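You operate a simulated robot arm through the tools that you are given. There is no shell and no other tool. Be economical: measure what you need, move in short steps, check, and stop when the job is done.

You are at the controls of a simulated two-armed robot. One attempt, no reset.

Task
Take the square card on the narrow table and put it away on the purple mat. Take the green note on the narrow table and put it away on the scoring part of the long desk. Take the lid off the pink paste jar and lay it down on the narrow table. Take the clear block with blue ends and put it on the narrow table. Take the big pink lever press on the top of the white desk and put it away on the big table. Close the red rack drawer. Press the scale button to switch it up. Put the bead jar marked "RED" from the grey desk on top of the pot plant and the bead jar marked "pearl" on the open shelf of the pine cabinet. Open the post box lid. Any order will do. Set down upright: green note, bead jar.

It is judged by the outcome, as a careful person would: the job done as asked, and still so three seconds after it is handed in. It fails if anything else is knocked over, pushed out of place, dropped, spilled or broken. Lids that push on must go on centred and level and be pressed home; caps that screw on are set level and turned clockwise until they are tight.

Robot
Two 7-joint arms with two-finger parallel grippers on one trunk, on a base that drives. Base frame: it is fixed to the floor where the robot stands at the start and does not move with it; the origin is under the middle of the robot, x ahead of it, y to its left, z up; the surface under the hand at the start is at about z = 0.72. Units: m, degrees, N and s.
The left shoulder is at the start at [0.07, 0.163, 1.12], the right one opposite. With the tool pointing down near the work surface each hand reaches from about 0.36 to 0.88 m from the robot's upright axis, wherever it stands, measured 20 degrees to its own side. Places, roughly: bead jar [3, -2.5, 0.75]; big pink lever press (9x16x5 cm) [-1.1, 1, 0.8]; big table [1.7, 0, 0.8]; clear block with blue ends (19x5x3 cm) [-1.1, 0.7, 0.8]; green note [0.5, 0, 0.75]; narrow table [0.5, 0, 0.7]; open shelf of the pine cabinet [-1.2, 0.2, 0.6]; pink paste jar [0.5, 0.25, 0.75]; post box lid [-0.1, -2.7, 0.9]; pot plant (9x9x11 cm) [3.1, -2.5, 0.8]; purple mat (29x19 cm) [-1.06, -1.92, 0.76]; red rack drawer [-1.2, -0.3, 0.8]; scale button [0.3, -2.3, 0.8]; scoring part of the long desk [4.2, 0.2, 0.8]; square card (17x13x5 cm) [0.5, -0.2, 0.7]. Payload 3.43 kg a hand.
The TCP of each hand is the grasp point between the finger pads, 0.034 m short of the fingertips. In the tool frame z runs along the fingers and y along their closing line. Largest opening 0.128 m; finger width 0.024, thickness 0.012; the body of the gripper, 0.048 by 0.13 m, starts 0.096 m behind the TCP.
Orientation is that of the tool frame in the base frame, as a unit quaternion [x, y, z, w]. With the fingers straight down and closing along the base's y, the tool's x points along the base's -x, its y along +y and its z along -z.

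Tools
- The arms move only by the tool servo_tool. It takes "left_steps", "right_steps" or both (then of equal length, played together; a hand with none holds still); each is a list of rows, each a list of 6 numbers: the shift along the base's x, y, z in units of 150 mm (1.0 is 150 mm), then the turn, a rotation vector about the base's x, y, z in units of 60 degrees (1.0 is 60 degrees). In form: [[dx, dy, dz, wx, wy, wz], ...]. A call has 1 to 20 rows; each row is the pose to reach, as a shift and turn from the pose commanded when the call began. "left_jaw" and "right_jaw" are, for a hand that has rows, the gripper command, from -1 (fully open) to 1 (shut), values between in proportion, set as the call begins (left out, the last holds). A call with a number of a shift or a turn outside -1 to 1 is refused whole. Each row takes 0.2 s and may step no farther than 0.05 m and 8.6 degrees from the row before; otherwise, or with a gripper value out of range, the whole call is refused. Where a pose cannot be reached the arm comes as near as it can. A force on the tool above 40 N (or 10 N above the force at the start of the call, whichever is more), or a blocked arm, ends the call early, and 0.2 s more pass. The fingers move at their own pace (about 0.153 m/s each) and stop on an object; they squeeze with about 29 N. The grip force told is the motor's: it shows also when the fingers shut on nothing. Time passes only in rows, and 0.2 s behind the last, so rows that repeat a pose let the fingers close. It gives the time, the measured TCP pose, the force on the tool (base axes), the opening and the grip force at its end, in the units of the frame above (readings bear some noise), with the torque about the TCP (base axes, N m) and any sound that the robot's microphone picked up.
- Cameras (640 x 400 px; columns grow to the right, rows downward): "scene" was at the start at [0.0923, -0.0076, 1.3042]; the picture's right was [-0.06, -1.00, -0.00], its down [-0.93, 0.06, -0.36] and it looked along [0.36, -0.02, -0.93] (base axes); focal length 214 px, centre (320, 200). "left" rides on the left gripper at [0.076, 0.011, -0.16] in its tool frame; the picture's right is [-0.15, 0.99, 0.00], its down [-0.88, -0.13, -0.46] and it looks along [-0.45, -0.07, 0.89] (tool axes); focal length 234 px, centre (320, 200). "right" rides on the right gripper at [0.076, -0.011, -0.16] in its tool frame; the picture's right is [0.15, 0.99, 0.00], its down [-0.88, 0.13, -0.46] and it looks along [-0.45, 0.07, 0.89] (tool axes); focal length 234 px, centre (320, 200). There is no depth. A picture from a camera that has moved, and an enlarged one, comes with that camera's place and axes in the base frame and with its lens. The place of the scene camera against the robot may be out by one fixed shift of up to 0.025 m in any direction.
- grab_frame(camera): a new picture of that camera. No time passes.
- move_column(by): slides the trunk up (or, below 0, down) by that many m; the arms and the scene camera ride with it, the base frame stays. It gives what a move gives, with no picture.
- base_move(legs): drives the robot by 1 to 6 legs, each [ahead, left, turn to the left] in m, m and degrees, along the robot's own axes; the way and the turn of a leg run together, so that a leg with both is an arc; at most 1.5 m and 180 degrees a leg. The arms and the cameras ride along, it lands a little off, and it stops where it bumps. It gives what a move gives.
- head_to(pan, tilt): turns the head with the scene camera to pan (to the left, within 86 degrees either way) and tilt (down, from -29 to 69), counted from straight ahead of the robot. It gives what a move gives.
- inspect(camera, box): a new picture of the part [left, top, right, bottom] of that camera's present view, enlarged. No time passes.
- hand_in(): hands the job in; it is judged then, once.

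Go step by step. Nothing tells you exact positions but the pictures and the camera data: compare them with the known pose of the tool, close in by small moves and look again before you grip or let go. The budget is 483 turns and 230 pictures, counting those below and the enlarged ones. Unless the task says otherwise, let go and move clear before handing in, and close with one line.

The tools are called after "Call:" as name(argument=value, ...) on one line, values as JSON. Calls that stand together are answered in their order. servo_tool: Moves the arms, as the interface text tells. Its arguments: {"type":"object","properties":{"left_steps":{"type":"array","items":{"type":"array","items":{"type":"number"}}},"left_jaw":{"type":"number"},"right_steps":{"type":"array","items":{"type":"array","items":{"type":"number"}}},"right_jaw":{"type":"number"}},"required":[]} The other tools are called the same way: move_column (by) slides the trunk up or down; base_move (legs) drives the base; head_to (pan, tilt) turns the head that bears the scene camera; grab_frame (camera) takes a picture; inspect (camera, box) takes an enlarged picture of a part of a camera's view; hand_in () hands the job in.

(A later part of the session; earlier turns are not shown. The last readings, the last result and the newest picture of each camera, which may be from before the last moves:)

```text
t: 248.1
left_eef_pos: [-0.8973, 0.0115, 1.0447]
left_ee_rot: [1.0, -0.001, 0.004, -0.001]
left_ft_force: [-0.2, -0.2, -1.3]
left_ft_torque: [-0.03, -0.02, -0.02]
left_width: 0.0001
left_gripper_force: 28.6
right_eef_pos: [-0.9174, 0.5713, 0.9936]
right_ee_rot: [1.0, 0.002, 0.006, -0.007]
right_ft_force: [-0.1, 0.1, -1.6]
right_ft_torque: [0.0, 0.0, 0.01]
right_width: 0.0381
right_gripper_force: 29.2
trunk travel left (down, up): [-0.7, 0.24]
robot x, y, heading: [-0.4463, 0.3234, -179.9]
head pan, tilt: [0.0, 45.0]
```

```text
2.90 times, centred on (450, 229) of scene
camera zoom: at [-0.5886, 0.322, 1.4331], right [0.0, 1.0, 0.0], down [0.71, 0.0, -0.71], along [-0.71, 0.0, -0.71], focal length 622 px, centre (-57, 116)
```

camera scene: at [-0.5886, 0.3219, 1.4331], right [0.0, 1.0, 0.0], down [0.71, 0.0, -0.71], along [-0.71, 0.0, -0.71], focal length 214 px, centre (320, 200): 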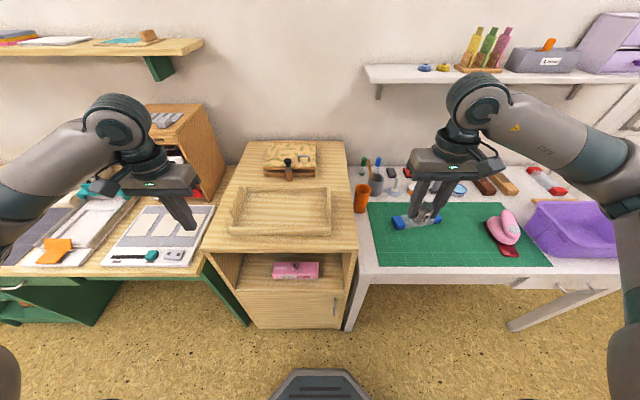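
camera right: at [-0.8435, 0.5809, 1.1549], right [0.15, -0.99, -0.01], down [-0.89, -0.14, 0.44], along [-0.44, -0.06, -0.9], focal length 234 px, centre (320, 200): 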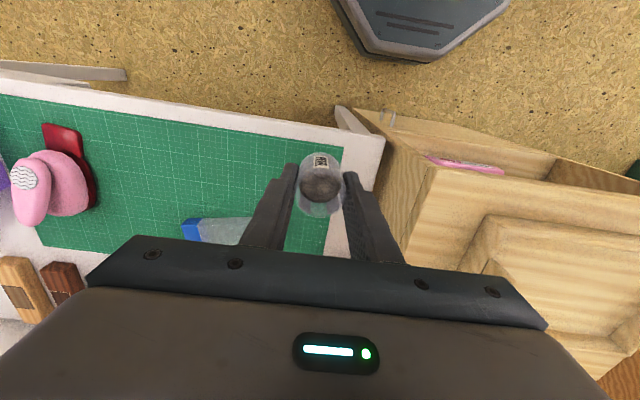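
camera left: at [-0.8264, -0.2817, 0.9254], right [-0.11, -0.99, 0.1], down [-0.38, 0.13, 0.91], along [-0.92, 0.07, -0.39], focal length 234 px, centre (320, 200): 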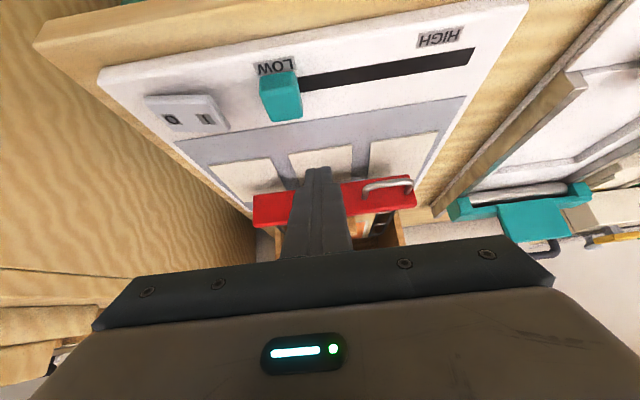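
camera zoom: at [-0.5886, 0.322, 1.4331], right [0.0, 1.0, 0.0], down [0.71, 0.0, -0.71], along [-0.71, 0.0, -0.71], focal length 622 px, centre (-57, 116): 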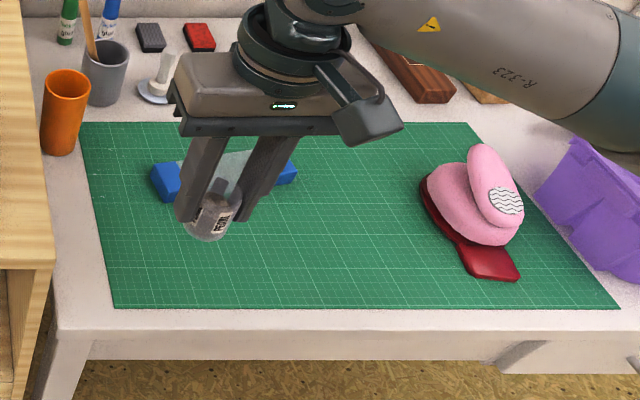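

I must keep rows within 5 cm. I'll move on to the target spot and lower.

Call:
servo_tool(right_steps=[[-0.2, 0.2, 0, 0, 0, 0], [-0.45, 0.39, 0, 0, 0, 0], [-0.45, 0.39, -0.3, 0, 0, 0], [-0.45, 0.39, -0.6, 0, 0, 0], [-0.45, 0.39, -0.9, 0, 0, 0], [-0.45, 0.39, -1.0, 0, 0, 0]])

Call:
grab_frame(camera="right")

```text
t: 249.5
left_eef_pos: [-0.8983, 0.0113, 1.0436]
left_ee_rot: [1.0, 0.0, 0.004, 0.0]
left_ft_force: [0.8, 0.1, 0.0]
left_ft_torque: [-0.01, -0.01, 0.02]
left_width: 0.0
left_gripper_force: 28.5
right_eef_pos: [-0.9837, 0.6306, 0.8422]
right_ee_rot: [1.0, 0.002, 0.006, -0.007]
right_ft_force: [0.4, 0.4, -1.3]
right_ft_torque: [-0.01, 0.0, -0.01]
right_width: 0.0378
right_gripper_force: 29.3
trunk travel left (down, up): [-0.7, 0.24]
robot x, y, heading: [-0.4428, 0.3244, -180.0]
head pan, tilt: [0.0, 45.0]
```

```text
99 pictures are left
camera right: at [-0.9102, 0.6411, 1.0032], right [0.15, -0.99, -0.01], down [-0.89, -0.14, 0.44], along [-0.44, -0.06, -0.9], focal length 234 px, centre (320, 200)
```

right: 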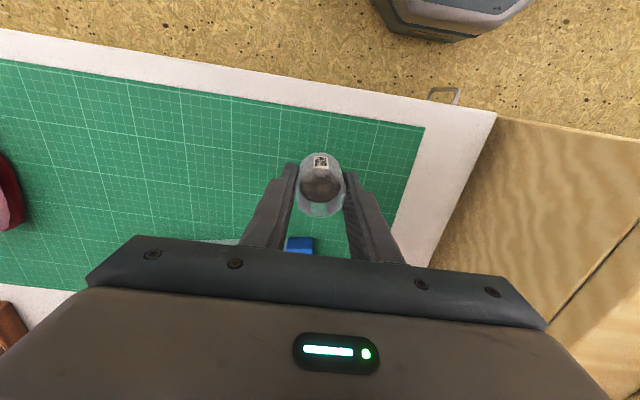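

Call:
servo_tool(right_steps=[[0, 0, -0.05, 0, 0, 0], [0, 0, -0.1, 0, 0, 0], [0, 0, -0.14, 0, 0, 0], [0, 0, -0.17, 0, 0, 0], [0, 0, -0.19, 0, 0, 0], [0, 0, -0.21, 0, 0, 0]])

```text
t: 250.9
left_eef_pos: [-0.8983, 0.0124, 1.044]
left_ee_rot: [1.0, 0.0, 0.003, 0.0]
left_ft_force: [-0.2, -0.4, 0.1]
left_ft_torque: [0.05, 0.03, 0.01]
left_width: 0.0004
left_gripper_force: 28.4
right_eef_pos: [-0.983, 0.6303, 0.812]
right_ee_rot: [1.0, 0.001, 0.006, -0.006]
right_ft_force: [0.2, 0.7, -0.6]
right_ft_torque: [0.01, 0.0, 0.02]
right_width: 0.0379
right_gripper_force: 29.3
trunk travel left (down, up): [-0.7, 0.24]
robot x, y, heading: [-0.4373, 0.3234, -179.8]
head pan, tilt: [0.0, 45.0]
```

Call:
servo_tool(right_steps=[[0, 0, -0.015, 0, 0, 0], [0, 0, -0.03, 0, 0, 0], [0, 0, -0.045, 0, 0, 0], [0, 0, -0.06, 0, 0, 0]])

```text
t: 251.9
left_eef_pos: [-0.899, 0.0118, 1.0442]
left_ee_rot: [1.0, 0.0, 0.003, 0.0]
left_ft_force: [-0.2, 0.0, 0.1]
left_ft_torque: [0.01, -0.01, 0.01]
left_width: 0.0
left_gripper_force: 29.4
right_eef_pos: [-0.9845, 0.6284, 0.8029]
right_ee_rot: [1.0, 0.001, 0.007, -0.007]
right_ft_force: [0.1, -0.5, -0.9]
right_ft_torque: [0.0, 0.0, -0.02]
right_width: 0.038
right_gripper_force: 28.8
trunk travel left (down, up): [-0.7, 0.24]
robot x, y, heading: [-0.4446, 0.3256, -179.6]
head pan, tilt: [0.0, 45.0]
```

Call:
servo_tool(right_steps=[[0, 0, -0.015, 0, 0, 0], [0, 0, -0.03, 0, 0, 0], [0, 0, -0.045, 0, 0, 0], [0, 0, -0.06, 0, 0, 0]])

```text
t: 252.9
left_eef_pos: [-0.8961, 0.011, 1.045]
left_ee_rot: [1.0, 0.0, 0.003, 0.0]
left_ft_force: [-0.4, -0.7, -0.7]
left_ft_torque: [-0.01, 0.01, -0.01]
left_width: 0.0
left_gripper_force: 29.0
right_eef_pos: [-0.9851, 0.6287, 0.7973]
right_ee_rot: [1.0, 0.0, 0.002, -0.008]
right_ft_force: [-2.5, 5.6, 31.4]
right_ft_torque: [-0.01, 0.13, -0.01]
right_width: 0.038
right_gripper_force: 29.0
trunk travel left (down, up): [-0.7, 0.24]
robot x, y, heading: [-0.4432, 0.3247, -180.2]
head pan, tilt: [0.0, 45.0]
```

Contact. I'll ease off, release, and rise a little.

Call:
servo_tool(right_steps=[[0, 0, 0.015, 0, 0, 0], [0, 0, 0.025, 0, 0, 0]])

Call:
servo_tool(right_steps=[[0, 0, 0, 0, 0, 0], [0, 0, 0, 0, 0, 0], [0, 0, 0.1, 0, 0, 0], [0, 0, 0.4, 0, 0, 0], [0, 0, 0.7, 0, 0, 0], [0, 0, 1.0, 0, 0, 0]], right_jaw=-0.1)

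Call:
grab_frame(camera="right")

```text
t: 253.5
left_eef_pos: [-0.8968, 0.0104, 1.0434]
left_ee_rot: [1.0, -0.001, 0.003, 0.0]
left_ft_force: [-0.2, 0.0, -0.1]
left_ft_torque: [0.0, 0.01, 0.02]
left_width: 0.0
left_gripper_force: 29.1
right_eef_pos: [-0.984, 0.6292, 0.7971]
right_ee_rot: [1.0, 0.002, 0.005, -0.006]
right_ft_force: [-5.6, 2.7, 17.8]
right_ft_torque: [-0.12, 0.36, -0.07]
right_width: 0.0379
right_gripper_force: 29.2
trunk travel left (down, up): [-0.7, 0.24]
robot x, y, heading: [-0.4454, 0.3249, -180.0]
head pan, tilt: [0.0, 45.0]
```

```text
t: 254.9
left_eef_pos: [-0.8977, 0.0101, 1.0439]
left_ee_rot: [1.0, 0.0, 0.003, 0.0]
left_ft_force: [0.4, 0.2, -0.7]
left_ft_torque: [0.02, 0.02, 0.0]
left_width: 0.0002
left_gripper_force: 28.9
right_eef_pos: [-0.9842, 0.6291, 0.9486]
right_ee_rot: [1.0, 0.001, 0.006, -0.007]
right_ft_force: [0.0, 0.5, 0.0]
right_ft_torque: [0.03, 0.01, -0.03]
right_width: 0.0703
right_gripper_force: 0.1
trunk travel left (down, up): [-0.7, 0.24]
robot x, y, heading: [-0.4441, 0.3266, -180.0]
head pan, tilt: [0.0, 45.0]
```

```text
98 pictures are left
camera right: at [-0.9105, 0.6387, 1.1087], right [0.15, -0.99, -0.01], down [-0.89, -0.14, 0.44], along [-0.44, -0.06, -0.9], focal length 234 px, centre (320, 200)
```

right: 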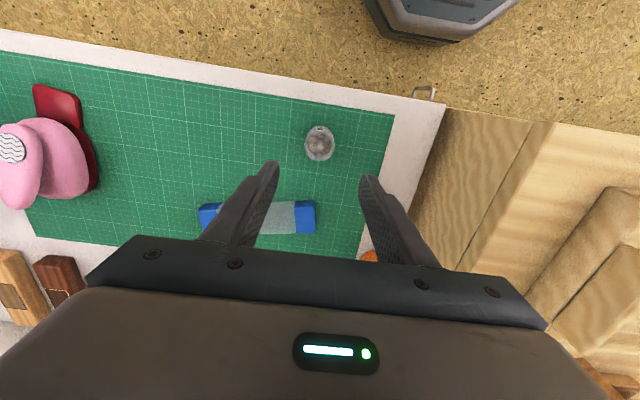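

PEARL stands on the mat. I'll tilt the right hand 45° forward and come at the jar from the front.

Call:
servo_tool(right_steps=[[0.1, 0, 0, 0, 0.125, 0], [0.2, 0, 0, 0, 0.25, 0], [0.3, 0, -0.05, 0, 0.375, 0], [0.4, 0, -0.1, 0, 0.5, 0], [0.5, 0, -0.2, 0, 0.625, 0], [0.56, 0, -0.32, 0, 0.75, 0]])

Call:
grab_frame(camera="right")

```text
t: 256.3
left_eef_pos: [-0.8974, 0.0117, 1.0443]
left_ee_rot: [1.0, 0.0, 0.004, 0.001]
left_ft_force: [-0.3, 0.5, 0.9]
left_ft_torque: [0.02, 0.01, 0.03]
left_width: 0.0
left_gripper_force: 28.6
right_eef_pos: [-0.9339, 0.6376, 0.8897]
right_ee_rot: [0.934, 0.0, -0.357, -0.006]
right_ft_force: [0.8, -0.3, -1.3]
right_ft_torque: [0.03, 0.01, -0.02]
right_width: 0.0704
right_gripper_force: 0.1
right hand out of reach, approached as far as the arm can: row 5, 6
trunk travel left (down, up): [-0.7, 0.24]
robot x, y, heading: [-0.4416, 0.3275, -179.9]
head pan, tilt: [0.0, 45.0]
```

```text
97 pictures are left
camera right: at [-0.7702, 0.6471, 0.9586], right [0.1, -0.99, -0.11], down [-0.35, -0.14, 0.93], along [-0.93, -0.06, -0.36], focal length 234 px, centre (320, 200)
```

right: 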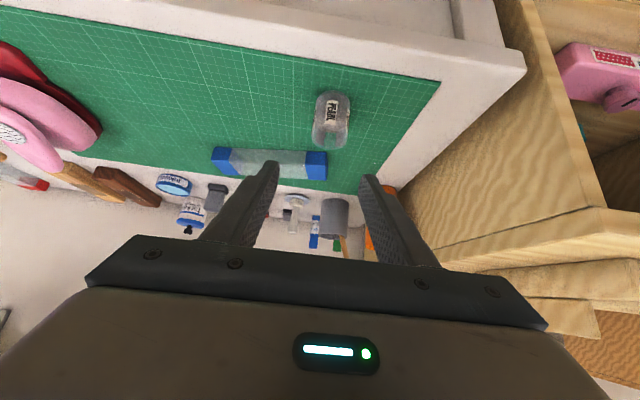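

Tilt reached about 42°, which is enough. I'll move in on the jar.

Call:
servo_tool(right_steps=[[-0.06, -0.03, -0.2, 0, 0, 0], [-0.12, -0.05, -0.4, 0, 0, 0], [-0.18, -0.05, -0.55, 0, 0, 0]])

Call:
grab_frame(camera="right")

```text
t: 257.1
left_eef_pos: [-0.8989, 0.0108, 1.0444]
left_ee_rot: [1.0, -0.001, 0.003, 0.0]
left_ft_force: [0.6, 0.8, 0.0]
left_ft_torque: [0.04, -0.05, -0.03]
left_width: 0.0
left_gripper_force: 29.0
right_eef_pos: [-0.9395, 0.6242, 0.8896]
right_ee_rot: [0.929, 0.013, -0.369, 0.002]
right_ft_force: [-0.3, -0.5, 0.1]
right_ft_torque: [0.02, -0.02, -0.02]
right_width: 0.0703
right_gripper_force: 0.1
right hand out of reach, approached as far as the arm can: row 1, 2, 3
trunk travel left (down, up): [-0.7, 0.24]
robot x, y, heading: [-0.4414, 0.3278, -179.9]
head pan, tilt: [0.0, 45.0]
```

```text
96 pictures are left
camera right: at [-0.775, 0.6385, 0.9522], right [0.13, -0.99, -0.11], down [-0.32, -0.14, 0.94], along [-0.94, -0.09, -0.34], focal length 234 px, centre (320, 200)
```

right: 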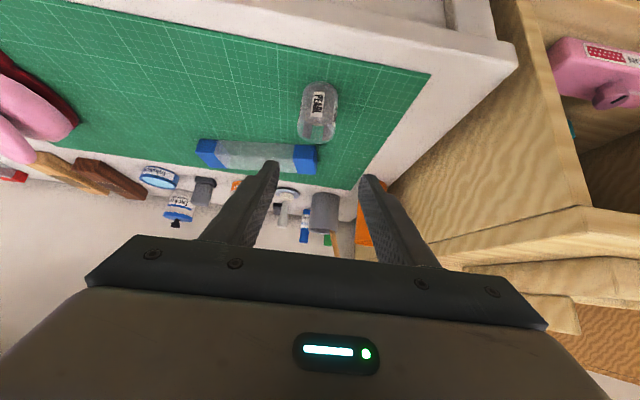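

The shoulder is too high for this tilt. I'll back off, lower the trunk, lift the hands, and come in again.

Call:
base_move(legs=[[-0.3, 0, 0]])

Call:
move_column(by=-0.25)

Call:
servo_tool(right_steps=[[0.05, 0, 0.2, 0, 0, 0], [0.1, 0, 0.4, 0, 0, 0], [0.1, 0, 0.7, 0, 0, 0], [0.1, 0, 1.0, 0, 0, 0]], left_steps=[[0, 0, 0.2, 0, 0, 0], [0, 0, 0.4, 0, 0, 0], [0, 0, 0.7, 0, 0, 0], [0, 0, 1.0, 0, 0, 0]])

```text
t: 259.2
left_eef_pos: [-0.5975, 0.0109, 1.0427]
left_ee_rot: [1.0, 0.002, 0.004, 0.0]
left_ft_force: [-0.7, -0.9, -0.4]
left_ft_torque: [-0.01, 0.0, 0.0]
left_width: 0.0
left_gripper_force: 28.9
right_eef_pos: [-0.6394, 0.6223, 0.8881]
right_ee_rot: [0.929, 0.013, -0.37, 0.002]
right_ft_force: [0.4, 0.2, 0.3]
right_ft_torque: [0.0, 0.01, -0.01]
right_width: 0.0704
right_gripper_force: 0.0
trunk travel left (down, up): [-0.7, 0.24]
robot x, y, heading: [-0.1428, 0.3255, -179.9]
head pan, tilt: [0.0, 45.0]
```

```text
t: 261.8
left_eef_pos: [-0.5969, 0.0106, 0.794]
left_ee_rot: [1.0, 0.001, 0.004, 0.001]
left_ft_force: [-0.4, -0.2, 0.7]
left_ft_torque: [-0.01, 0.04, -0.01]
left_width: 0.0
left_gripper_force: 29.3
right_eef_pos: [-0.6415, 0.6235, 0.6381]
right_ee_rot: [0.929, 0.014, -0.37, 0.002]
right_ft_force: [0.3, 0.4, -0.4]
right_ft_torque: [0.0, 0.0, 0.0]
right_width: 0.0706
right_gripper_force: 0.0
trunk travel left (down, up): [-0.45, 0.49]
robot x, y, heading: [-0.1452, 0.3287, -179.6]
head pan, tilt: [0.0, 45.0]
```

```text
t: 262.8
left_eef_pos: [-0.5966, 0.0121, 0.9424]
left_ee_rot: [1.0, 0.001, 0.003, 0.0]
left_ft_force: [0.8, -1.1, -0.5]
left_ft_torque: [0.01, -0.02, 0.04]
left_width: 0.0
left_gripper_force: 29.0
right_eef_pos: [-0.6784, 0.6348, 0.7888]
right_ee_rot: [0.929, 0.013, -0.37, 0.003]
right_ft_force: [0.4, 0.0, 0.8]
right_ft_torque: [0.02, 0.01, -0.03]
right_width: 0.0703
right_gripper_force: 0.0
right hand out of reach, approached as far as the arm can: row 1, 2, 3, 4
trunk travel left (down, up): [-0.45, 0.49]
robot x, y, heading: [-0.1458, 0.329, -179.7]
head pan, tilt: [0.0, 45.0]
```

Call:
servo_tool(right_steps=[[-0.2, 0, 0.1, 0, 0, 0], [-0.4, 0, 0.2, 0, 0, 0], [-0.6, 0, 0.3, 0, 0, 0], [-0.8, 0, 0.4, 0, 0.1, 0]])

```text
t: 263.8
left_eef_pos: [-0.5974, 0.0128, 0.9426]
left_ee_rot: [1.0, 0.002, 0.004, 0.0]
left_ft_force: [0.5, -0.9, -0.2]
left_ft_torque: [0.01, -0.02, 0.0]
left_width: 0.0
left_gripper_force: 29.1
right_eef_pos: [-0.8001, 0.6346, 0.8483]
right_ee_rot: [0.908, 0.013, -0.419, 0.001]
right_ft_force: [0.5, 0.4, -1.0]
right_ft_torque: [0.02, -0.02, -0.02]
right_width: 0.0702
right_gripper_force: 0.1
trunk travel left (down, up): [-0.45, 0.49]
robot x, y, heading: [-0.1437, 0.3266, -179.6]
head pan, tilt: [0.0, 45.0]
```

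Extended, the tilt works (about 50°). I'll test the working height here before driving in.

Call:
servo_tool(right_steps=[[0, 0, -0.15, 0, 0, 0], [0, 0, -0.3, 0, 0, 0], [0, 0, -0.42, 0, 0, 0]])

Call:
grab_frame(camera="right")

```text
t: 264.6
left_eef_pos: [-0.5981, 0.0129, 0.9421]
left_ee_rot: [1.0, 0.001, 0.003, 0.0]
left_ft_force: [-0.2, -0.3, -0.1]
left_ft_torque: [0.0, -0.06, -0.01]
left_width: 0.0
left_gripper_force: 29.0
right_eef_pos: [-0.8011, 0.6356, 0.786]
right_ee_rot: [0.908, 0.013, -0.418, 0.002]
right_ft_force: [0.0, 0.3, -0.4]
right_ft_torque: [0.02, 0.02, 0.01]
right_width: 0.0702
right_gripper_force: 0.0
trunk travel left (down, up): [-0.45, 0.49]
robot x, y, heading: [-0.1491, 0.3239, -179.9]
head pan, tilt: [0.0, 45.0]
```

```text
95 pictures are left
camera right: at [-0.6302, 0.6516, 0.8321], right [0.12, -0.99, -0.12], down [-0.22, -0.14, 0.96], along [-0.97, -0.09, -0.24], focal length 234 px, centre (320, 200)
```

right: 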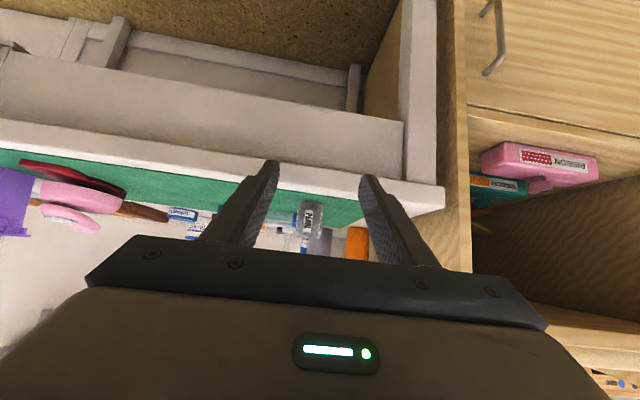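

Reach is fine. I'll drive 10 cm nearer at this height, then finish with the arm.

Call:
base_move(legs=[[0.1, 0, 0]])

Call:
inspect(camera="right", box=[220, 130, 420, 255])

```text
t: 265.7
left_eef_pos: [-0.6995, 0.0107, 0.9421]
left_ee_rot: [1.0, 0.001, 0.005, -0.001]
left_ft_force: [0.0, 0.8, -0.4]
left_ft_torque: [0.0, -0.03, -0.01]
left_width: 0.0
left_gripper_force: 29.1
right_eef_pos: [-0.902, 0.6351, 0.785]
right_ee_rot: [0.908, 0.013, -0.418, 0.001]
right_ft_force: [-0.1, 0.3, -0.4]
right_ft_torque: [0.01, -0.01, 0.02]
right_width: 0.0707
right_gripper_force: 0.0
trunk travel left (down, up): [-0.45, 0.49]
robot x, y, heading: [-0.2443, 0.3244, -179.5]
head pan, tilt: [0.0, 45.0]
```

```text
3.20 times, centred on (320, 192) of right
camera zoom: at [-0.7316, 0.6508, 0.8318], right [0.12, -0.99, -0.12], down [-0.22, -0.14, 0.96], along [-0.97, -0.09, -0.24], focal length 749 px, centre (320, 224)
```

zoom: 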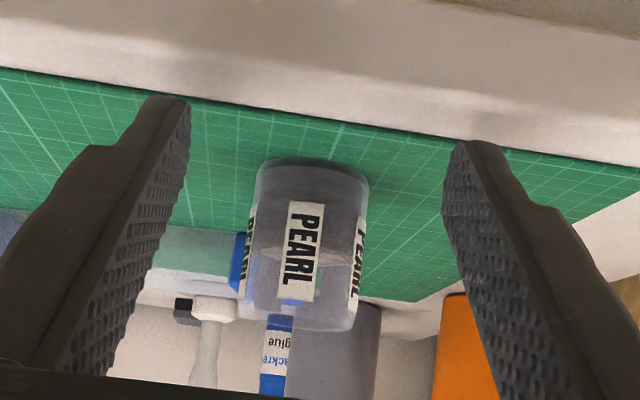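

The jar sits between the fingers. I'll move forward 7 cm and close.

Call:
servo_tool(right_steps=[[-0.15, -0.02, 0, 0, 0, 0], [-0.3, -0.03, 0, 0, 0, 0], [-0.465, -0.035, 0, 0, 0, 0]])

Call:
inspect(camera="right", box=[220, 130, 420, 255])

```text
t: 266.5
left_eef_pos: [-0.699, 0.0109, 0.9428]
left_ee_rot: [1.0, 0.001, 0.005, 0.0]
left_ft_force: [-0.4, 0.0, -0.1]
left_ft_torque: [-0.02, 0.02, -0.02]
left_width: 0.0
left_gripper_force: 29.0
right_eef_pos: [-0.9707, 0.6302, 0.7846]
right_ee_rot: [0.909, 0.014, -0.417, 0.002]
right_ft_force: [-0.2, -1.1, 0.3]
right_ft_torque: [-0.02, -0.03, 0.0]
right_width: 0.0702
right_gripper_force: 0.1
trunk travel left (down, up): [-0.45, 0.49]
robot x, y, heading: [-0.2422, 0.3274, -179.8]
head pan, tilt: [0.0, 45.0]
```

```text
3.20 times, centred on (320, 192) of right
camera zoom: at [-0.8007, 0.6456, 0.832], right [0.12, -0.99, -0.12], down [-0.22, -0.14, 0.96], along [-0.97, -0.09, -0.24], focal length 749 px, centre (320, 224)
```

zoom: 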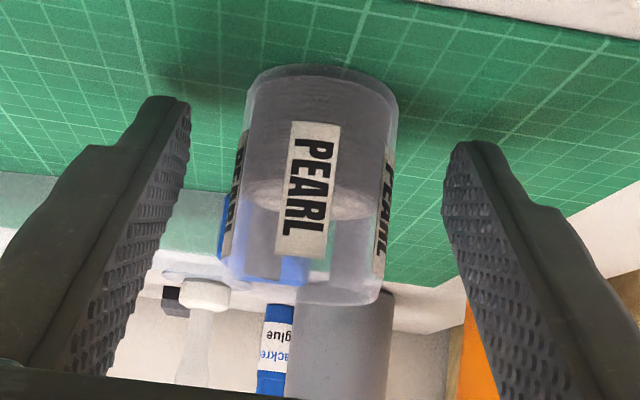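

Well placed. I'll close and lift a little.

Call:
servo_tool(right_steps=[[0, 0, 0, 0, 0, 0], [0, 0, 0, 0, 0, 0], [0, 0, 0, 0, 0, 0]], right_jaw=1)

Call:
servo_tool(right_steps=[[0, 0, 0.05, 0, 0, 0], [0, 0, 0.15, 0, 0, 0], [0, 0, 0.3, 0, 0, 0]])

Call:
inspect(camera="right", box=[220, 130, 420, 255])

```text
t: 267.3
left_eef_pos: [-0.6987, 0.0117, 0.9422]
left_ee_rot: [1.0, 0.0, 0.004, 0.0]
left_ft_force: [-0.4, 0.0, -0.3]
left_ft_torque: [0.04, 0.02, -0.03]
left_width: 0.0001
left_gripper_force: 28.9
right_eef_pos: [-0.9719, 0.6292, 0.7857]
right_ee_rot: [0.908, 0.013, -0.418, 0.002]
right_ft_force: [0.6, -0.5, -0.1]
right_ft_torque: [0.01, 0.01, 0.03]
right_width: 0.0383
right_gripper_force: 28.6
trunk travel left (down, up): [-0.45, 0.49]
robot x, y, heading: [-0.245, 0.327, -179.7]
head pan, tilt: [0.0, 45.0]
```

```text
t: 268.1
left_eef_pos: [-0.6969, 0.0101, 0.9427]
left_ee_rot: [1.0, 0.001, 0.004, -0.001]
left_ft_force: [-0.8, -0.8, 0.4]
left_ft_torque: [0.03, 0.02, -0.04]
left_width: 0.0002
left_gripper_force: 29.0
right_eef_pos: [-0.9709, 0.6297, 0.8321]
right_ee_rot: [0.908, 0.013, -0.419, 0.001]
right_ft_force: [-0.1, 0.1, 0.0]
right_ft_torque: [-0.03, 0.02, 0.02]
right_width: 0.0383
right_gripper_force: 29.0
trunk travel left (down, up): [-0.45, 0.49]
robot x, y, heading: [-0.2448, 0.3299, -179.7]
head pan, tilt: [0.0, 45.0]
```

```text
3.20 times, centred on (320, 192) of right
camera zoom: at [-0.8004, 0.6453, 0.8782], right [0.12, -0.99, -0.12], down [-0.22, -0.14, 0.96], along [-0.97, -0.09, -0.24], focal length 749 px, centre (320, 224)
```

zoom: 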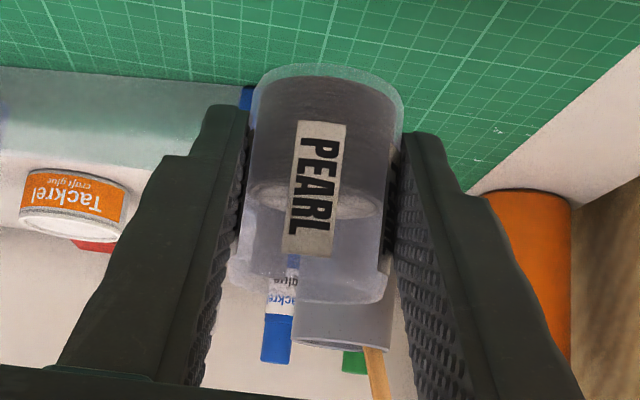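

PEARL is held upright in the tilted hand. I'll back off, strafe to the cabinet's shelf and lower the trunk.

Call:
base_move(legs=[[-0.2, 0, 0], [0, 0.56, 0]])

Call:
move_column(by=-0.2)

Call:
grab_frame(camera="right")

Call:
grab_frame(camera="scene")

```text
t: 272.5
left_eef_pos: [-0.4974, -0.5518, 0.9423]
left_ee_rot: [1.0, 0.0, 0.003, -0.001]
left_ft_force: [-0.8, -0.7, 0.2]
left_ft_torque: [0.05, 0.0, 0.03]
left_width: 0.0
left_gripper_force: 29.0
right_eef_pos: [-0.7674, 0.0672, 0.8315]
right_ee_rot: [0.909, 0.011, -0.418, 0.0]
right_ft_force: [-0.5, -0.2, 0.3]
right_ft_torque: [-0.05, 0.02, -0.02]
right_width: 0.0384
right_gripper_force: 29.0
trunk travel left (down, up): [-0.45, 0.49]
robot x, y, heading: [-0.0418, -0.2373, -180.0]
head pan, tilt: [0.0, 45.0]
```

```text
t: 274.7
left_eef_pos: [-0.4957, -0.5503, 0.7424]
left_ee_rot: [1.0, -0.001, 0.004, 0.0]
left_ft_force: [-0.3, -0.1, 0.1]
left_ft_torque: [0.0, 0.01, -0.01]
left_width: 0.0002
left_gripper_force: 28.8
right_eef_pos: [-0.7679, 0.0679, 0.6316]
right_ee_rot: [0.908, 0.011, -0.419, 0.001]
right_ft_force: [0.5, 0.9, -1.5]
right_ft_torque: [-0.05, 0.03, 0.02]
right_width: 0.0382
right_gripper_force: 29.3
trunk travel left (down, up): [-0.25, 0.69]
robot x, y, heading: [-0.0441, -0.2377, -179.8]
head pan, tilt: [0.0, 45.0]
```

```text
91 pictures are left
camera right: at [-0.5972, 0.084, 0.6781], right [0.12, -0.99, -0.12], down [-0.22, -0.14, 0.96], along [-0.97, -0.09, -0.24], focal length 234 px, centre (320, 200)
```

right: 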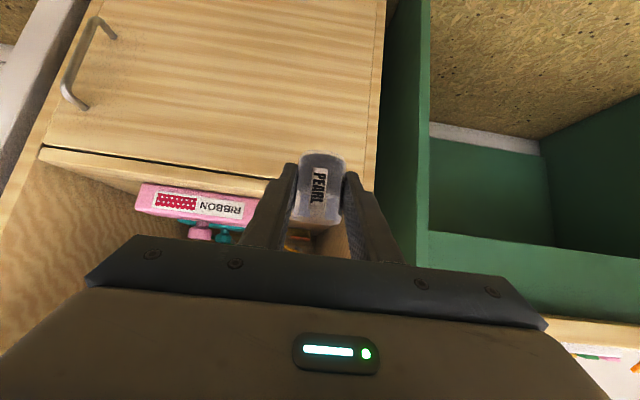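

```text
90 pictures are left
camera scene: at [-0.1875, -0.2408, 0.9831], right [0.0, 1.0, 0.0], down [0.71, 0.0, -0.71], along [-0.71, 0.0, -0.71], focal length 214 px, centre (320, 200)
```

scene: 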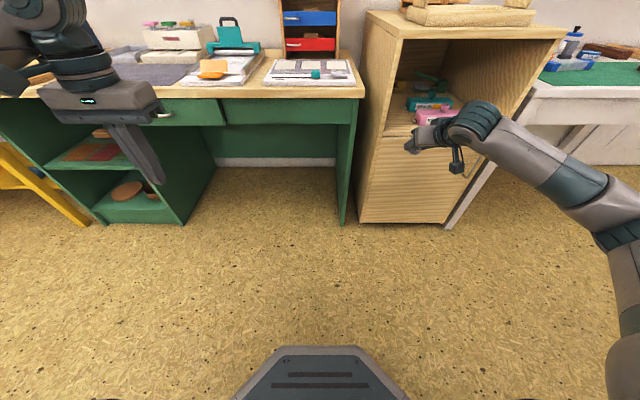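

The gap at the shelf's left side, centred near y 0.068, is free. I'll raise slightly, drive 16 cm closer and look.

Call:
servo_tool(right_steps=[[0, 0, 0.1, 0, 0, 0], [0, 0, 0.18, 0, 0, 0]])

Call:
base_move(legs=[[0.14, 0, 0]])

Call:
grab_frame(camera="right")

Call:
inspect(camera="scene", box=[330, 0, 570, 200])

```text
t: 275.3
left_eef_pos: [-0.4966, -0.5506, 0.7432]
left_ee_rot: [1.0, -0.001, 0.004, 0.0]
left_ft_force: [-0.6, -0.3, -0.5]
left_ft_torque: [-0.01, -0.01, 0.0]
left_width: 0.0
left_gripper_force: 29.4
right_eef_pos: [-0.7673, 0.0684, 0.659]
right_ee_rot: [0.908, 0.012, -0.418, 0.001]
right_ft_force: [0.5, 0.3, 0.0]
right_ft_torque: [0.01, 0.01, -0.04]
right_width: 0.0382
right_gripper_force: 29.1
trunk travel left (down, up): [-0.25, 0.69]
robot x, y, heading: [-0.0436, -0.2369, -180.0]
head pan, tilt: [0.0, 45.0]
```

```text
t: 276.6
left_eef_pos: [-0.6348, -0.552, 0.7423]
left_ee_rot: [1.0, -0.001, 0.005, -0.001]
left_ft_force: [0.1, -0.5, -1.1]
left_ft_torque: [0.01, -0.01, -0.03]
left_width: 0.0001
left_gripper_force: 28.8
right_eef_pos: [-0.9064, 0.0701, 0.657]
right_ee_rot: [0.908, 0.012, -0.418, 0.001]
right_ft_force: [-0.3, 0.4, -0.5]
right_ft_torque: [-0.03, 0.0, -0.01]
right_width: 0.0384
right_gripper_force: 28.9
trunk travel left (down, up): [-0.25, 0.69]
robot x, y, heading: [-0.1837, -0.2401, -180.0]
head pan, tilt: [0.0, 45.0]
```

```text
89 pictures are left
camera right: at [-0.737, 0.0841, 0.7048], right [0.12, -0.99, -0.12], down [-0.22, -0.14, 0.96], along [-0.97, -0.09, -0.24], focal length 234 px, centre (320, 200)
```

right: 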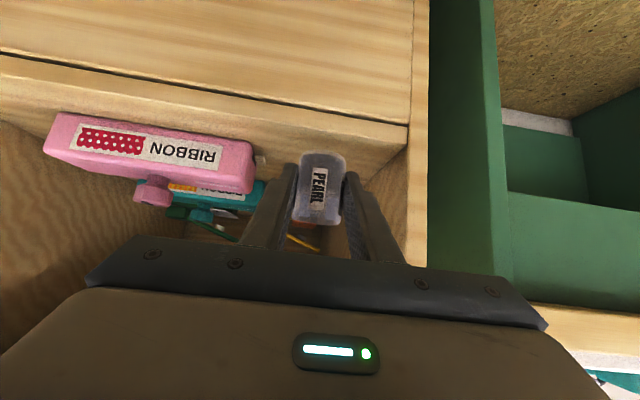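

```text
2.00 times, centred on (450, 100) of scene
camera zoom: at [-0.3275, -0.241, 0.9829], right [0.0, 1.0, 0.0], down [0.71, 0.0, -0.71], along [-0.71, 0.0, -0.71], focal length 429 px, centre (60, 400)
```

zoom: 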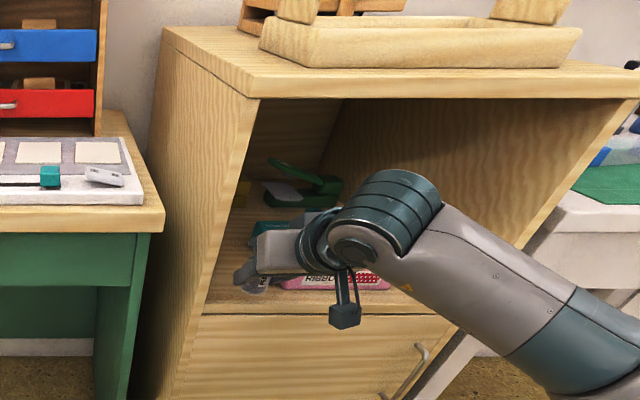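

Space between the pink box and the side wall is about 17 cm wide. I'll move the jar in over the shelf floor.

Call:
servo_tool(right_steps=[[-0.2, -0.05, 0, 0, 0, 0], [-0.4, -0.05, 0, 0, 0, 0], [-0.65, -0.05, 0, 0, 0, 0]])

Call:
grab_frame(camera="right")

Call:
inspect(camera="scene", box=[330, 0, 570, 200])

```text
t: 277.4
left_eef_pos: [-0.6358, -0.5512, 0.7434]
left_ee_rot: [1.0, -0.001, 0.004, 0.0]
left_ft_force: [0.6, -0.8, 0.9]
left_ft_torque: [0.01, -0.01, -0.03]
left_width: 0.0001
left_gripper_force: 29.6
right_eef_pos: [-1.0039, 0.0618, 0.6586]
right_ee_rot: [0.908, 0.011, -0.418, 0.0]
right_ft_force: [0.1, -0.6, -0.3]
right_ft_torque: [0.0, -0.01, 0.03]
right_width: 0.0383
right_gripper_force: 29.2
trunk travel left (down, up): [-0.25, 0.69]
robot x, y, heading: [-0.182, -0.2353, -180.1]
head pan, tilt: [0.0, 45.0]
```

```text
87 pictures are left
camera right: at [-0.8337, 0.0767, 0.705], right [0.12, -0.99, -0.12], down [-0.22, -0.14, 0.96], along [-0.97, -0.09, -0.24], focal length 234 px, centre (320, 200)
```

right: 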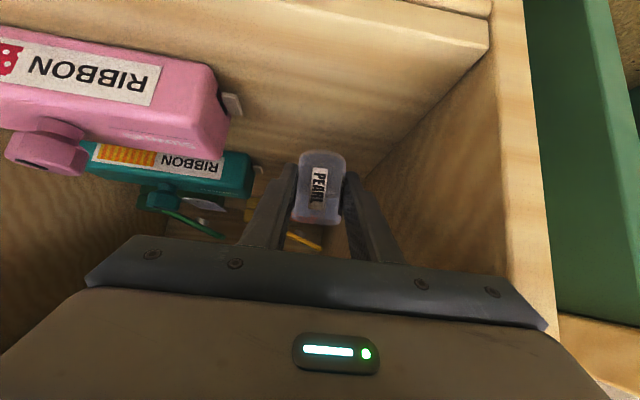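

```text
2.00 times, centred on (450, 100) of scene
camera zoom: at [-0.3271, -0.2411, 0.983], right [0.0, 1.0, 0.0], down [0.71, 0.0, -0.71], along [-0.71, 0.0, -0.71], focal length 429 px, centre (60, 400)
```

zoom: 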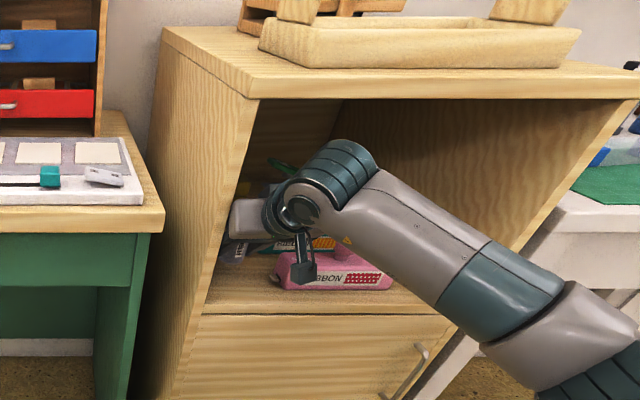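

The jar is well inside. I'll lower it to the shelf floor, feeling for contact.

Call:
servo_tool(right_steps=[[0, 0, -0.08, 0, 0, 0], [0, 0, -0.16, 0, 0, 0], [0, 0, -0.22, 0, 0, 0], [0, 0, -0.25, 0, 0, 0]])

Call:
inspect(camera="right", box=[160, 80, 480, 280])

```text
t: 278.4
left_eef_pos: [-0.6331, -0.5522, 0.7439]
left_ee_rot: [1.0, -0.001, 0.001, 0.0]
left_ft_force: [1.1, -0.9, 0.4]
left_ft_torque: [0.03, 0.04, -0.03]
left_width: 0.0002
left_gripper_force: 28.6
right_eef_pos: [-1.0041, 0.0601, 0.6311]
right_ee_rot: [0.905, 0.012, -0.425, 0.003]
right_ft_force: [-6.0, 3.1, 32.7]
right_ft_torque: [-1.21, 0.23, 0.41]
right_width: 0.0386
right_gripper_force: 29.0
trunk travel left (down, up): [-0.25, 0.69]
robot x, y, heading: [-0.1851, -0.238, -179.7]
head pan, tilt: [0.0, 45.0]
```

```text
2.00 times, centred on (320, 180) of right
camera zoom: at [-0.8333, 0.0763, 0.6751], right [0.12, -0.99, -0.12], down [-0.21, -0.14, 0.97], along [-0.97, -0.09, -0.22], focal length 468 px, centre (320, 240)
```

zoom: 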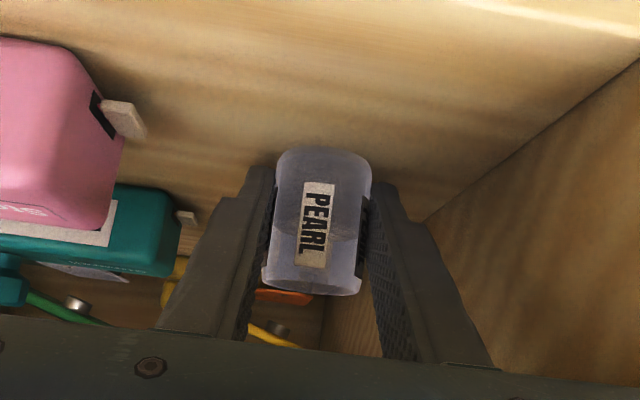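

Firm contact, with an odd twist in the reading. I'll ease up a few millimetres and look at the forces.

Call:
servo_tool(right_steps=[[0, 0, 0.025, 0, 0, 0], [0, 0, 0.04, 0, 0, 0], [0, 0, 0.04, 0, 0, 0]])

Call:
inspect(camera="right", box=[160, 80, 480, 280])

```text
t: 279.2
left_eef_pos: [-0.6344, -0.5521, 0.743]
left_ee_rot: [1.0, 0.0, 0.003, 0.0]
left_ft_force: [-0.9, 0.8, 0.0]
left_ft_torque: [0.03, 0.01, 0.04]
left_width: 0.0002
left_gripper_force: 29.2
right_eef_pos: [-1.003, 0.061, 0.6315]
right_ee_rot: [0.907, 0.011, -0.421, 0.001]
right_ft_force: [-8.6, 3.9, 25.5]
right_ft_torque: [-0.88, 0.85, 0.13]
right_width: 0.0382
right_gripper_force: 29.2
trunk travel left (down, up): [-0.25, 0.69]
robot x, y, heading: [-0.1867, -0.2386, -179.8]
head pan, tilt: [0.0, 45.0]
```

```text
2.00 times, centred on (320, 180) of right
camera zoom: at [-0.8333, 0.0763, 0.6771], right [0.12, -0.99, -0.12], down [-0.22, -0.14, 0.97], along [-0.97, -0.09, -0.23], focal length 468 px, centre (320, 240)
```

zoom: 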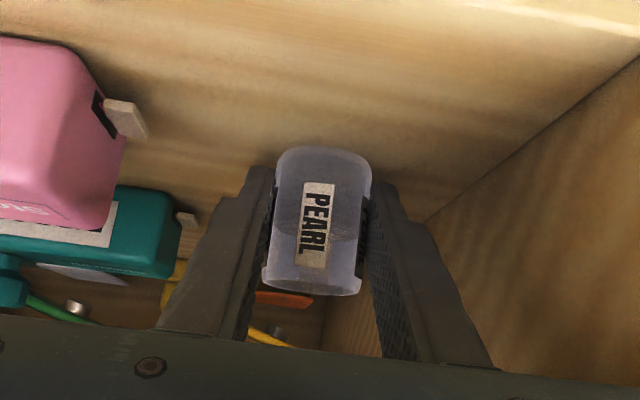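

Call:
servo_tool(right_steps=[[0, 0, 0.013, 0, 0, 0], [0, 0, 0.026, 0, 0, 0], [0, 0, 0.026, 0, 0, 0]])

```text
t: 280.0
left_eef_pos: [-0.6351, -0.5513, 0.7428]
left_ee_rot: [1.0, -0.001, 0.004, 0.0]
left_ft_force: [-0.3, 0.1, -0.9]
left_ft_torque: [0.0, -0.02, -0.03]
left_width: 0.0003
left_gripper_force: 28.6
right_eef_pos: [-1.0031, 0.06, 0.6293]
right_ee_rot: [0.909, 0.012, -0.418, 0.0]
right_ft_force: [-6.0, 2.1, 13.8]
right_ft_torque: [-0.42, 0.39, -0.08]
right_width: 0.0383
right_gripper_force: 28.6
trunk travel left (down, up): [-0.25, 0.69]
robot x, y, heading: [-0.1782, -0.2373, -179.9]
head pan, tilt: [0.0, 45.0]
```

Call:
servo_tool(right_steps=[[0, 0, 0.012, 0, 0, 0], [0, 0, 0.015, 0, 0, 0], [0, 0, 0.015, 0, 0, 0]])

Call:
servo_tool(right_steps=[[0, 0, 0, 0, 0, 0], [0, 0, 0, 0, 0, 0], [0, 0, 0, 0, 0, 0]], right_jaw=0.25)

Call:
inspect(camera="right", box=[160, 80, 480, 280])

```text
t: 280.8
left_eef_pos: [-0.6372, -0.5514, 0.7434]
left_ee_rot: [1.0, -0.001, 0.003, 0.0]
left_ft_force: [0.9, -1.1, -0.5]
left_ft_torque: [0.0, 0.0, 0.0]
left_width: 0.0
left_gripper_force: 29.4
right_eef_pos: [-1.0035, 0.061, 0.6315]
right_ee_rot: [0.909, 0.012, -0.416, 0.0]
right_ft_force: [0.7, -1.0, 1.4]
right_ft_torque: [0.02, 0.03, 0.0]
right_width: 0.0385
right_gripper_force: 28.9
trunk travel left (down, up): [-0.25, 0.69]
robot x, y, heading: [-0.1789, -0.2352, -179.9]
head pan, tilt: [0.0, 45.0]
```

```text
t: 281.6
left_eef_pos: [-0.6359, -0.5514, 0.7426]
left_ee_rot: [1.0, 0.0, 0.004, 0.001]
left_ft_force: [-0.2, 1.3, 0.3]
left_ft_torque: [0.02, 0.02, 0.04]
left_width: 0.0
left_gripper_force: 29.2
right_eef_pos: [-1.0043, 0.0612, 0.6337]
right_ee_rot: [0.908, 0.012, -0.419, 0.001]
right_ft_force: [0.9, 0.3, 0.4]
right_ft_torque: [-0.01, 0.02, -0.04]
right_width: 0.0479
right_gripper_force: 0.1
trunk travel left (down, up): [-0.25, 0.69]
robot x, y, heading: [-0.1831, -0.239, -179.7]
head pan, tilt: [0.0, 45.0]
```

```text
2.00 times, centred on (320, 180) of right
camera zoom: at [-0.834, 0.0765, 0.6797], right [0.12, -0.99, -0.12], down [-0.22, -0.14, 0.96], along [-0.97, -0.09, -0.24], focal length 468 px, centre (320, 240)
```

zoom: 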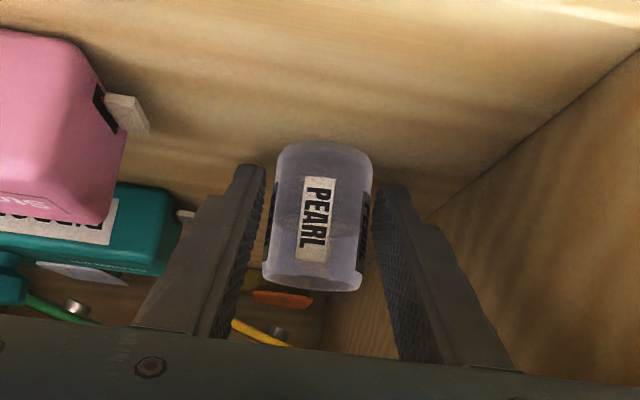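

PEARL stands upright on the shelf. I'll open a little more and withdraw straight back.

Call:
servo_tool(right_steps=[[0, 0, 0, 0, 0, 0], [0, 0, 0, 0, 0, 0], [0.1, 0, 0.02, 0, 0, 0], [0.3, 0, 0.04, 0, 0, 0], [0.6, 0, 0.06, 0, 0, 0], [0.85, 0, 0.08, 0, 0, 0]], right_jaw=0.1)

Call:
base_move(legs=[[-0.15, 0, 0]])

Call:
inspect(camera="right", box=[160, 80, 480, 280])

```text
t: 283.0
left_eef_pos: [-0.6365, -0.5507, 0.7431]
left_ee_rot: [1.0, -0.001, 0.005, 0.0]
left_ft_force: [-0.1, -0.2, 0.2]
left_ft_torque: [-0.02, 0.0, -0.02]
left_width: 0.0002
left_gripper_force: 28.4
right_eef_pos: [-0.875, 0.0625, 0.6466]
right_ee_rot: [0.908, 0.012, -0.418, 0.001]
right_ft_force: [0.6, -0.1, 0.6]
right_ft_torque: [0.01, 0.0, 0.03]
right_width: 0.0575
right_gripper_force: 0.2
trunk travel left (down, up): [-0.25, 0.69]
robot x, y, heading: [-0.1806, -0.237, -179.7]
head pan, tilt: [0.0, 45.0]
```

```text
t: 284.4
left_eef_pos: [-0.4861, -0.5501, 0.7431]
left_ee_rot: [1.0, 0.0, 0.003, 0.0]
left_ft_force: [0.0, 0.4, 0.0]
left_ft_torque: [-0.02, 0.0, -0.02]
left_width: 0.0003
left_gripper_force: 28.4
right_eef_pos: [-0.7259, 0.061, 0.6435]
right_ee_rot: [0.908, 0.011, -0.418, 0.001]
right_ft_force: [0.2, 0.4, 0.5]
right_ft_torque: [0.02, 0.01, -0.02]
right_width: 0.0574
right_gripper_force: 0.0
trunk travel left (down, up): [-0.25, 0.69]
robot x, y, heading: [-0.0293, -0.2354, -179.8]
head pan, tilt: [0.0, 45.0]
```

```text
2.00 times, centred on (320, 180) of right
camera zoom: at [-0.5551, 0.0772, 0.6923], right [0.12, -0.99, -0.12], down [-0.22, -0.14, 0.96], along [-0.97, -0.09, -0.24], focal length 468 px, centre (320, 240)
```

zoom: 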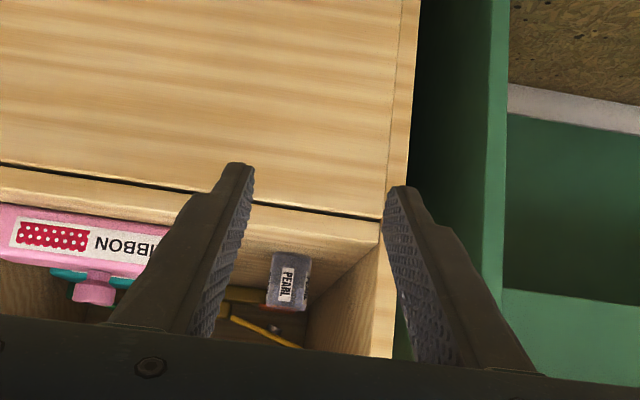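

PEARL is safely on the shelf. I'll raise the trunk again and level the right hand.

Call:
move_column(by=0.37)

Call:
servo_tool(right_steps=[[0, 0, 0, 0, -0.12, 0], [0, 0, 0, 0, -0.24, 0], [0, 0, 0, 0, -0.36, 0], [0, 0, 0, 0, -0.48, 0], [0, 0, 0, 0, -0.6, 0], [0, 0, 0, 0, -0.72, 0], [0, 0, 0, 0, -0.825, 0]])

Call:
base_move(legs=[[0, -0.85, 0], [0.3, 0, 0]])

Call:
grab_frame(camera="scene")

```text
t: 288.0
left_eef_pos: [-0.486, -0.5506, 1.112]
left_ee_rot: [1.0, -0.001, 0.003, 0.0]
left_ft_force: [0.4, 0.3, 0.3]
left_ft_torque: [0.01, 0.01, 0.01]
left_width: 0.0
left_gripper_force: 29.2
right_eef_pos: [-0.7263, 0.0622, 1.0156]
right_ee_rot: [0.909, 0.012, -0.417, 0.001]
right_ft_force: [0.1, -0.5, 0.0]
right_ft_torque: [-0.02, 0.01, -0.01]
right_width: 0.0573
right_gripper_force: 0.0
trunk travel left (down, up): [-0.62, 0.32]
robot x, y, heading: [-0.034, -0.2381, -180.0]
head pan, tilt: [0.0, 45.0]
```

```text
t: 289.6
left_eef_pos: [-0.4868, -0.5517, 1.1135]
left_ee_rot: [1.0, -0.001, 0.004, 0.001]
left_ft_force: [-0.5, -0.3, -0.7]
left_ft_torque: [-0.01, 0.01, -0.03]
left_width: 0.0001
left_gripper_force: 29.0
right_eef_pos: [-0.7266, 0.0603, 1.0143]
right_ee_rot: [1.0, 0.01, 0.002, 0.006]
right_ft_force: [-0.1, -0.9, 0.1]
right_ft_torque: [-0.02, 0.0, 0.0]
right_width: 0.0574
right_gripper_force: 0.1
trunk travel left (down, up): [-0.62, 0.32]
robot x, y, heading: [-0.031, -0.236, -180.0]
head pan, tilt: [0.0, 45.0]
```

```text
t: 293.0
left_eef_pos: [-0.4858, 0.1106, 1.1147]
left_ee_rot: [1.0, 0.001, 0.004, 0.002]
left_ft_force: [0.7, 0.7, 0.6]
left_ft_torque: [-0.09, -0.02, 0.0]
left_width: 0.0001
left_gripper_force: 28.9
right_eef_pos: [-0.7282, 0.7225, 1.0156]
right_ee_rot: [1.0, 0.011, 0.0, 0.008]
right_ft_force: [-0.3, 1.3, -0.5]
right_ft_torque: [-0.05, 0.01, 0.03]
right_width: 0.0576
right_gripper_force: 0.0
trunk travel left (down, up): [-0.62, 0.32]
robot x, y, heading: [-0.0348, 0.4253, -179.7]
head pan, tilt: [0.0, 45.0]
stopped in leg 1: the robot was blocked; the commanded pose is now the measured one
```

```text
81 pictures are left
camera scene: at [-0.1781, 0.4235, 1.353], right [0.0, 1.0, 0.0], down [0.71, 0.0, -0.71], along [-0.71, 0.0, -0.71], focal length 214 px, centre (320, 200)
```

scene: 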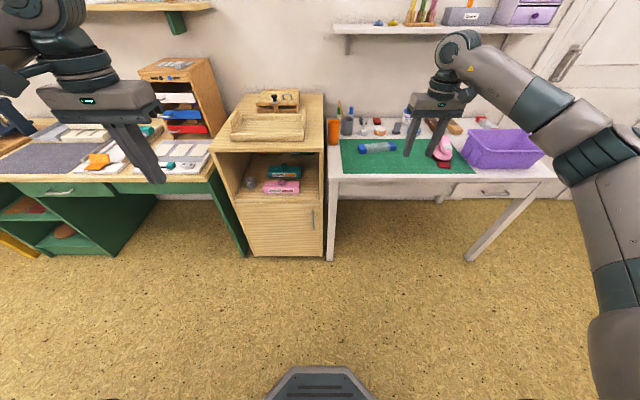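

The base bumped something on its right side. I'll look there before moving on.

Call:
head_to(pan=-86, tilt=55)

Call:
grab_frame(camera="scene")

```text
t: 294.6
left_eef_pos: [-0.486, 0.1087, 1.1128]
left_ee_rot: [1.0, 0.001, 0.005, 0.0]
left_ft_force: [0.1, 0.2, 0.9]
left_ft_torque: [-0.02, -0.03, 0.01]
left_width: 0.0
left_gripper_force: 29.5
right_eef_pos: [-0.7264, 0.7194, 1.0159]
right_ee_rot: [1.0, 0.013, 0.0, 0.007]
right_ft_force: [-0.6, 0.4, -0.4]
right_ft_torque: [-0.02, 0.02, 0.0]
right_width: 0.0576
right_gripper_force: 0.1
trunk travel left (down, up): [-0.62, 0.32]
robot x, y, heading: [-0.0347, 0.4258, -179.8]
head pan, tilt: [-85.9, 55.0]
```

```text
80 pictures are left
camera scene: at [-0.102, 0.4926, 1.3397], right [1.0, 0.07, 0.0], down [0.06, -0.82, -0.57], along [-0.04, 0.57, -0.82], focal length 214 px, centre (320, 200)
```

scene: 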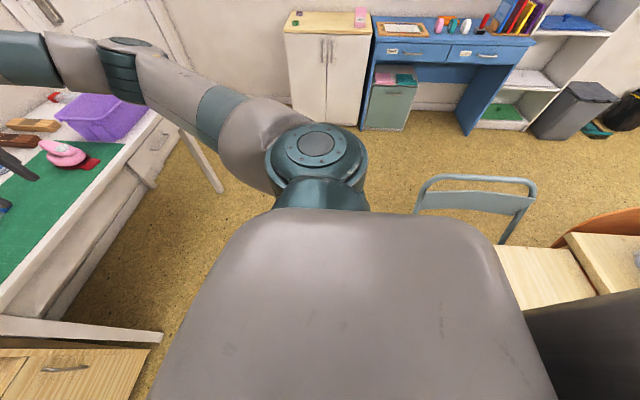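

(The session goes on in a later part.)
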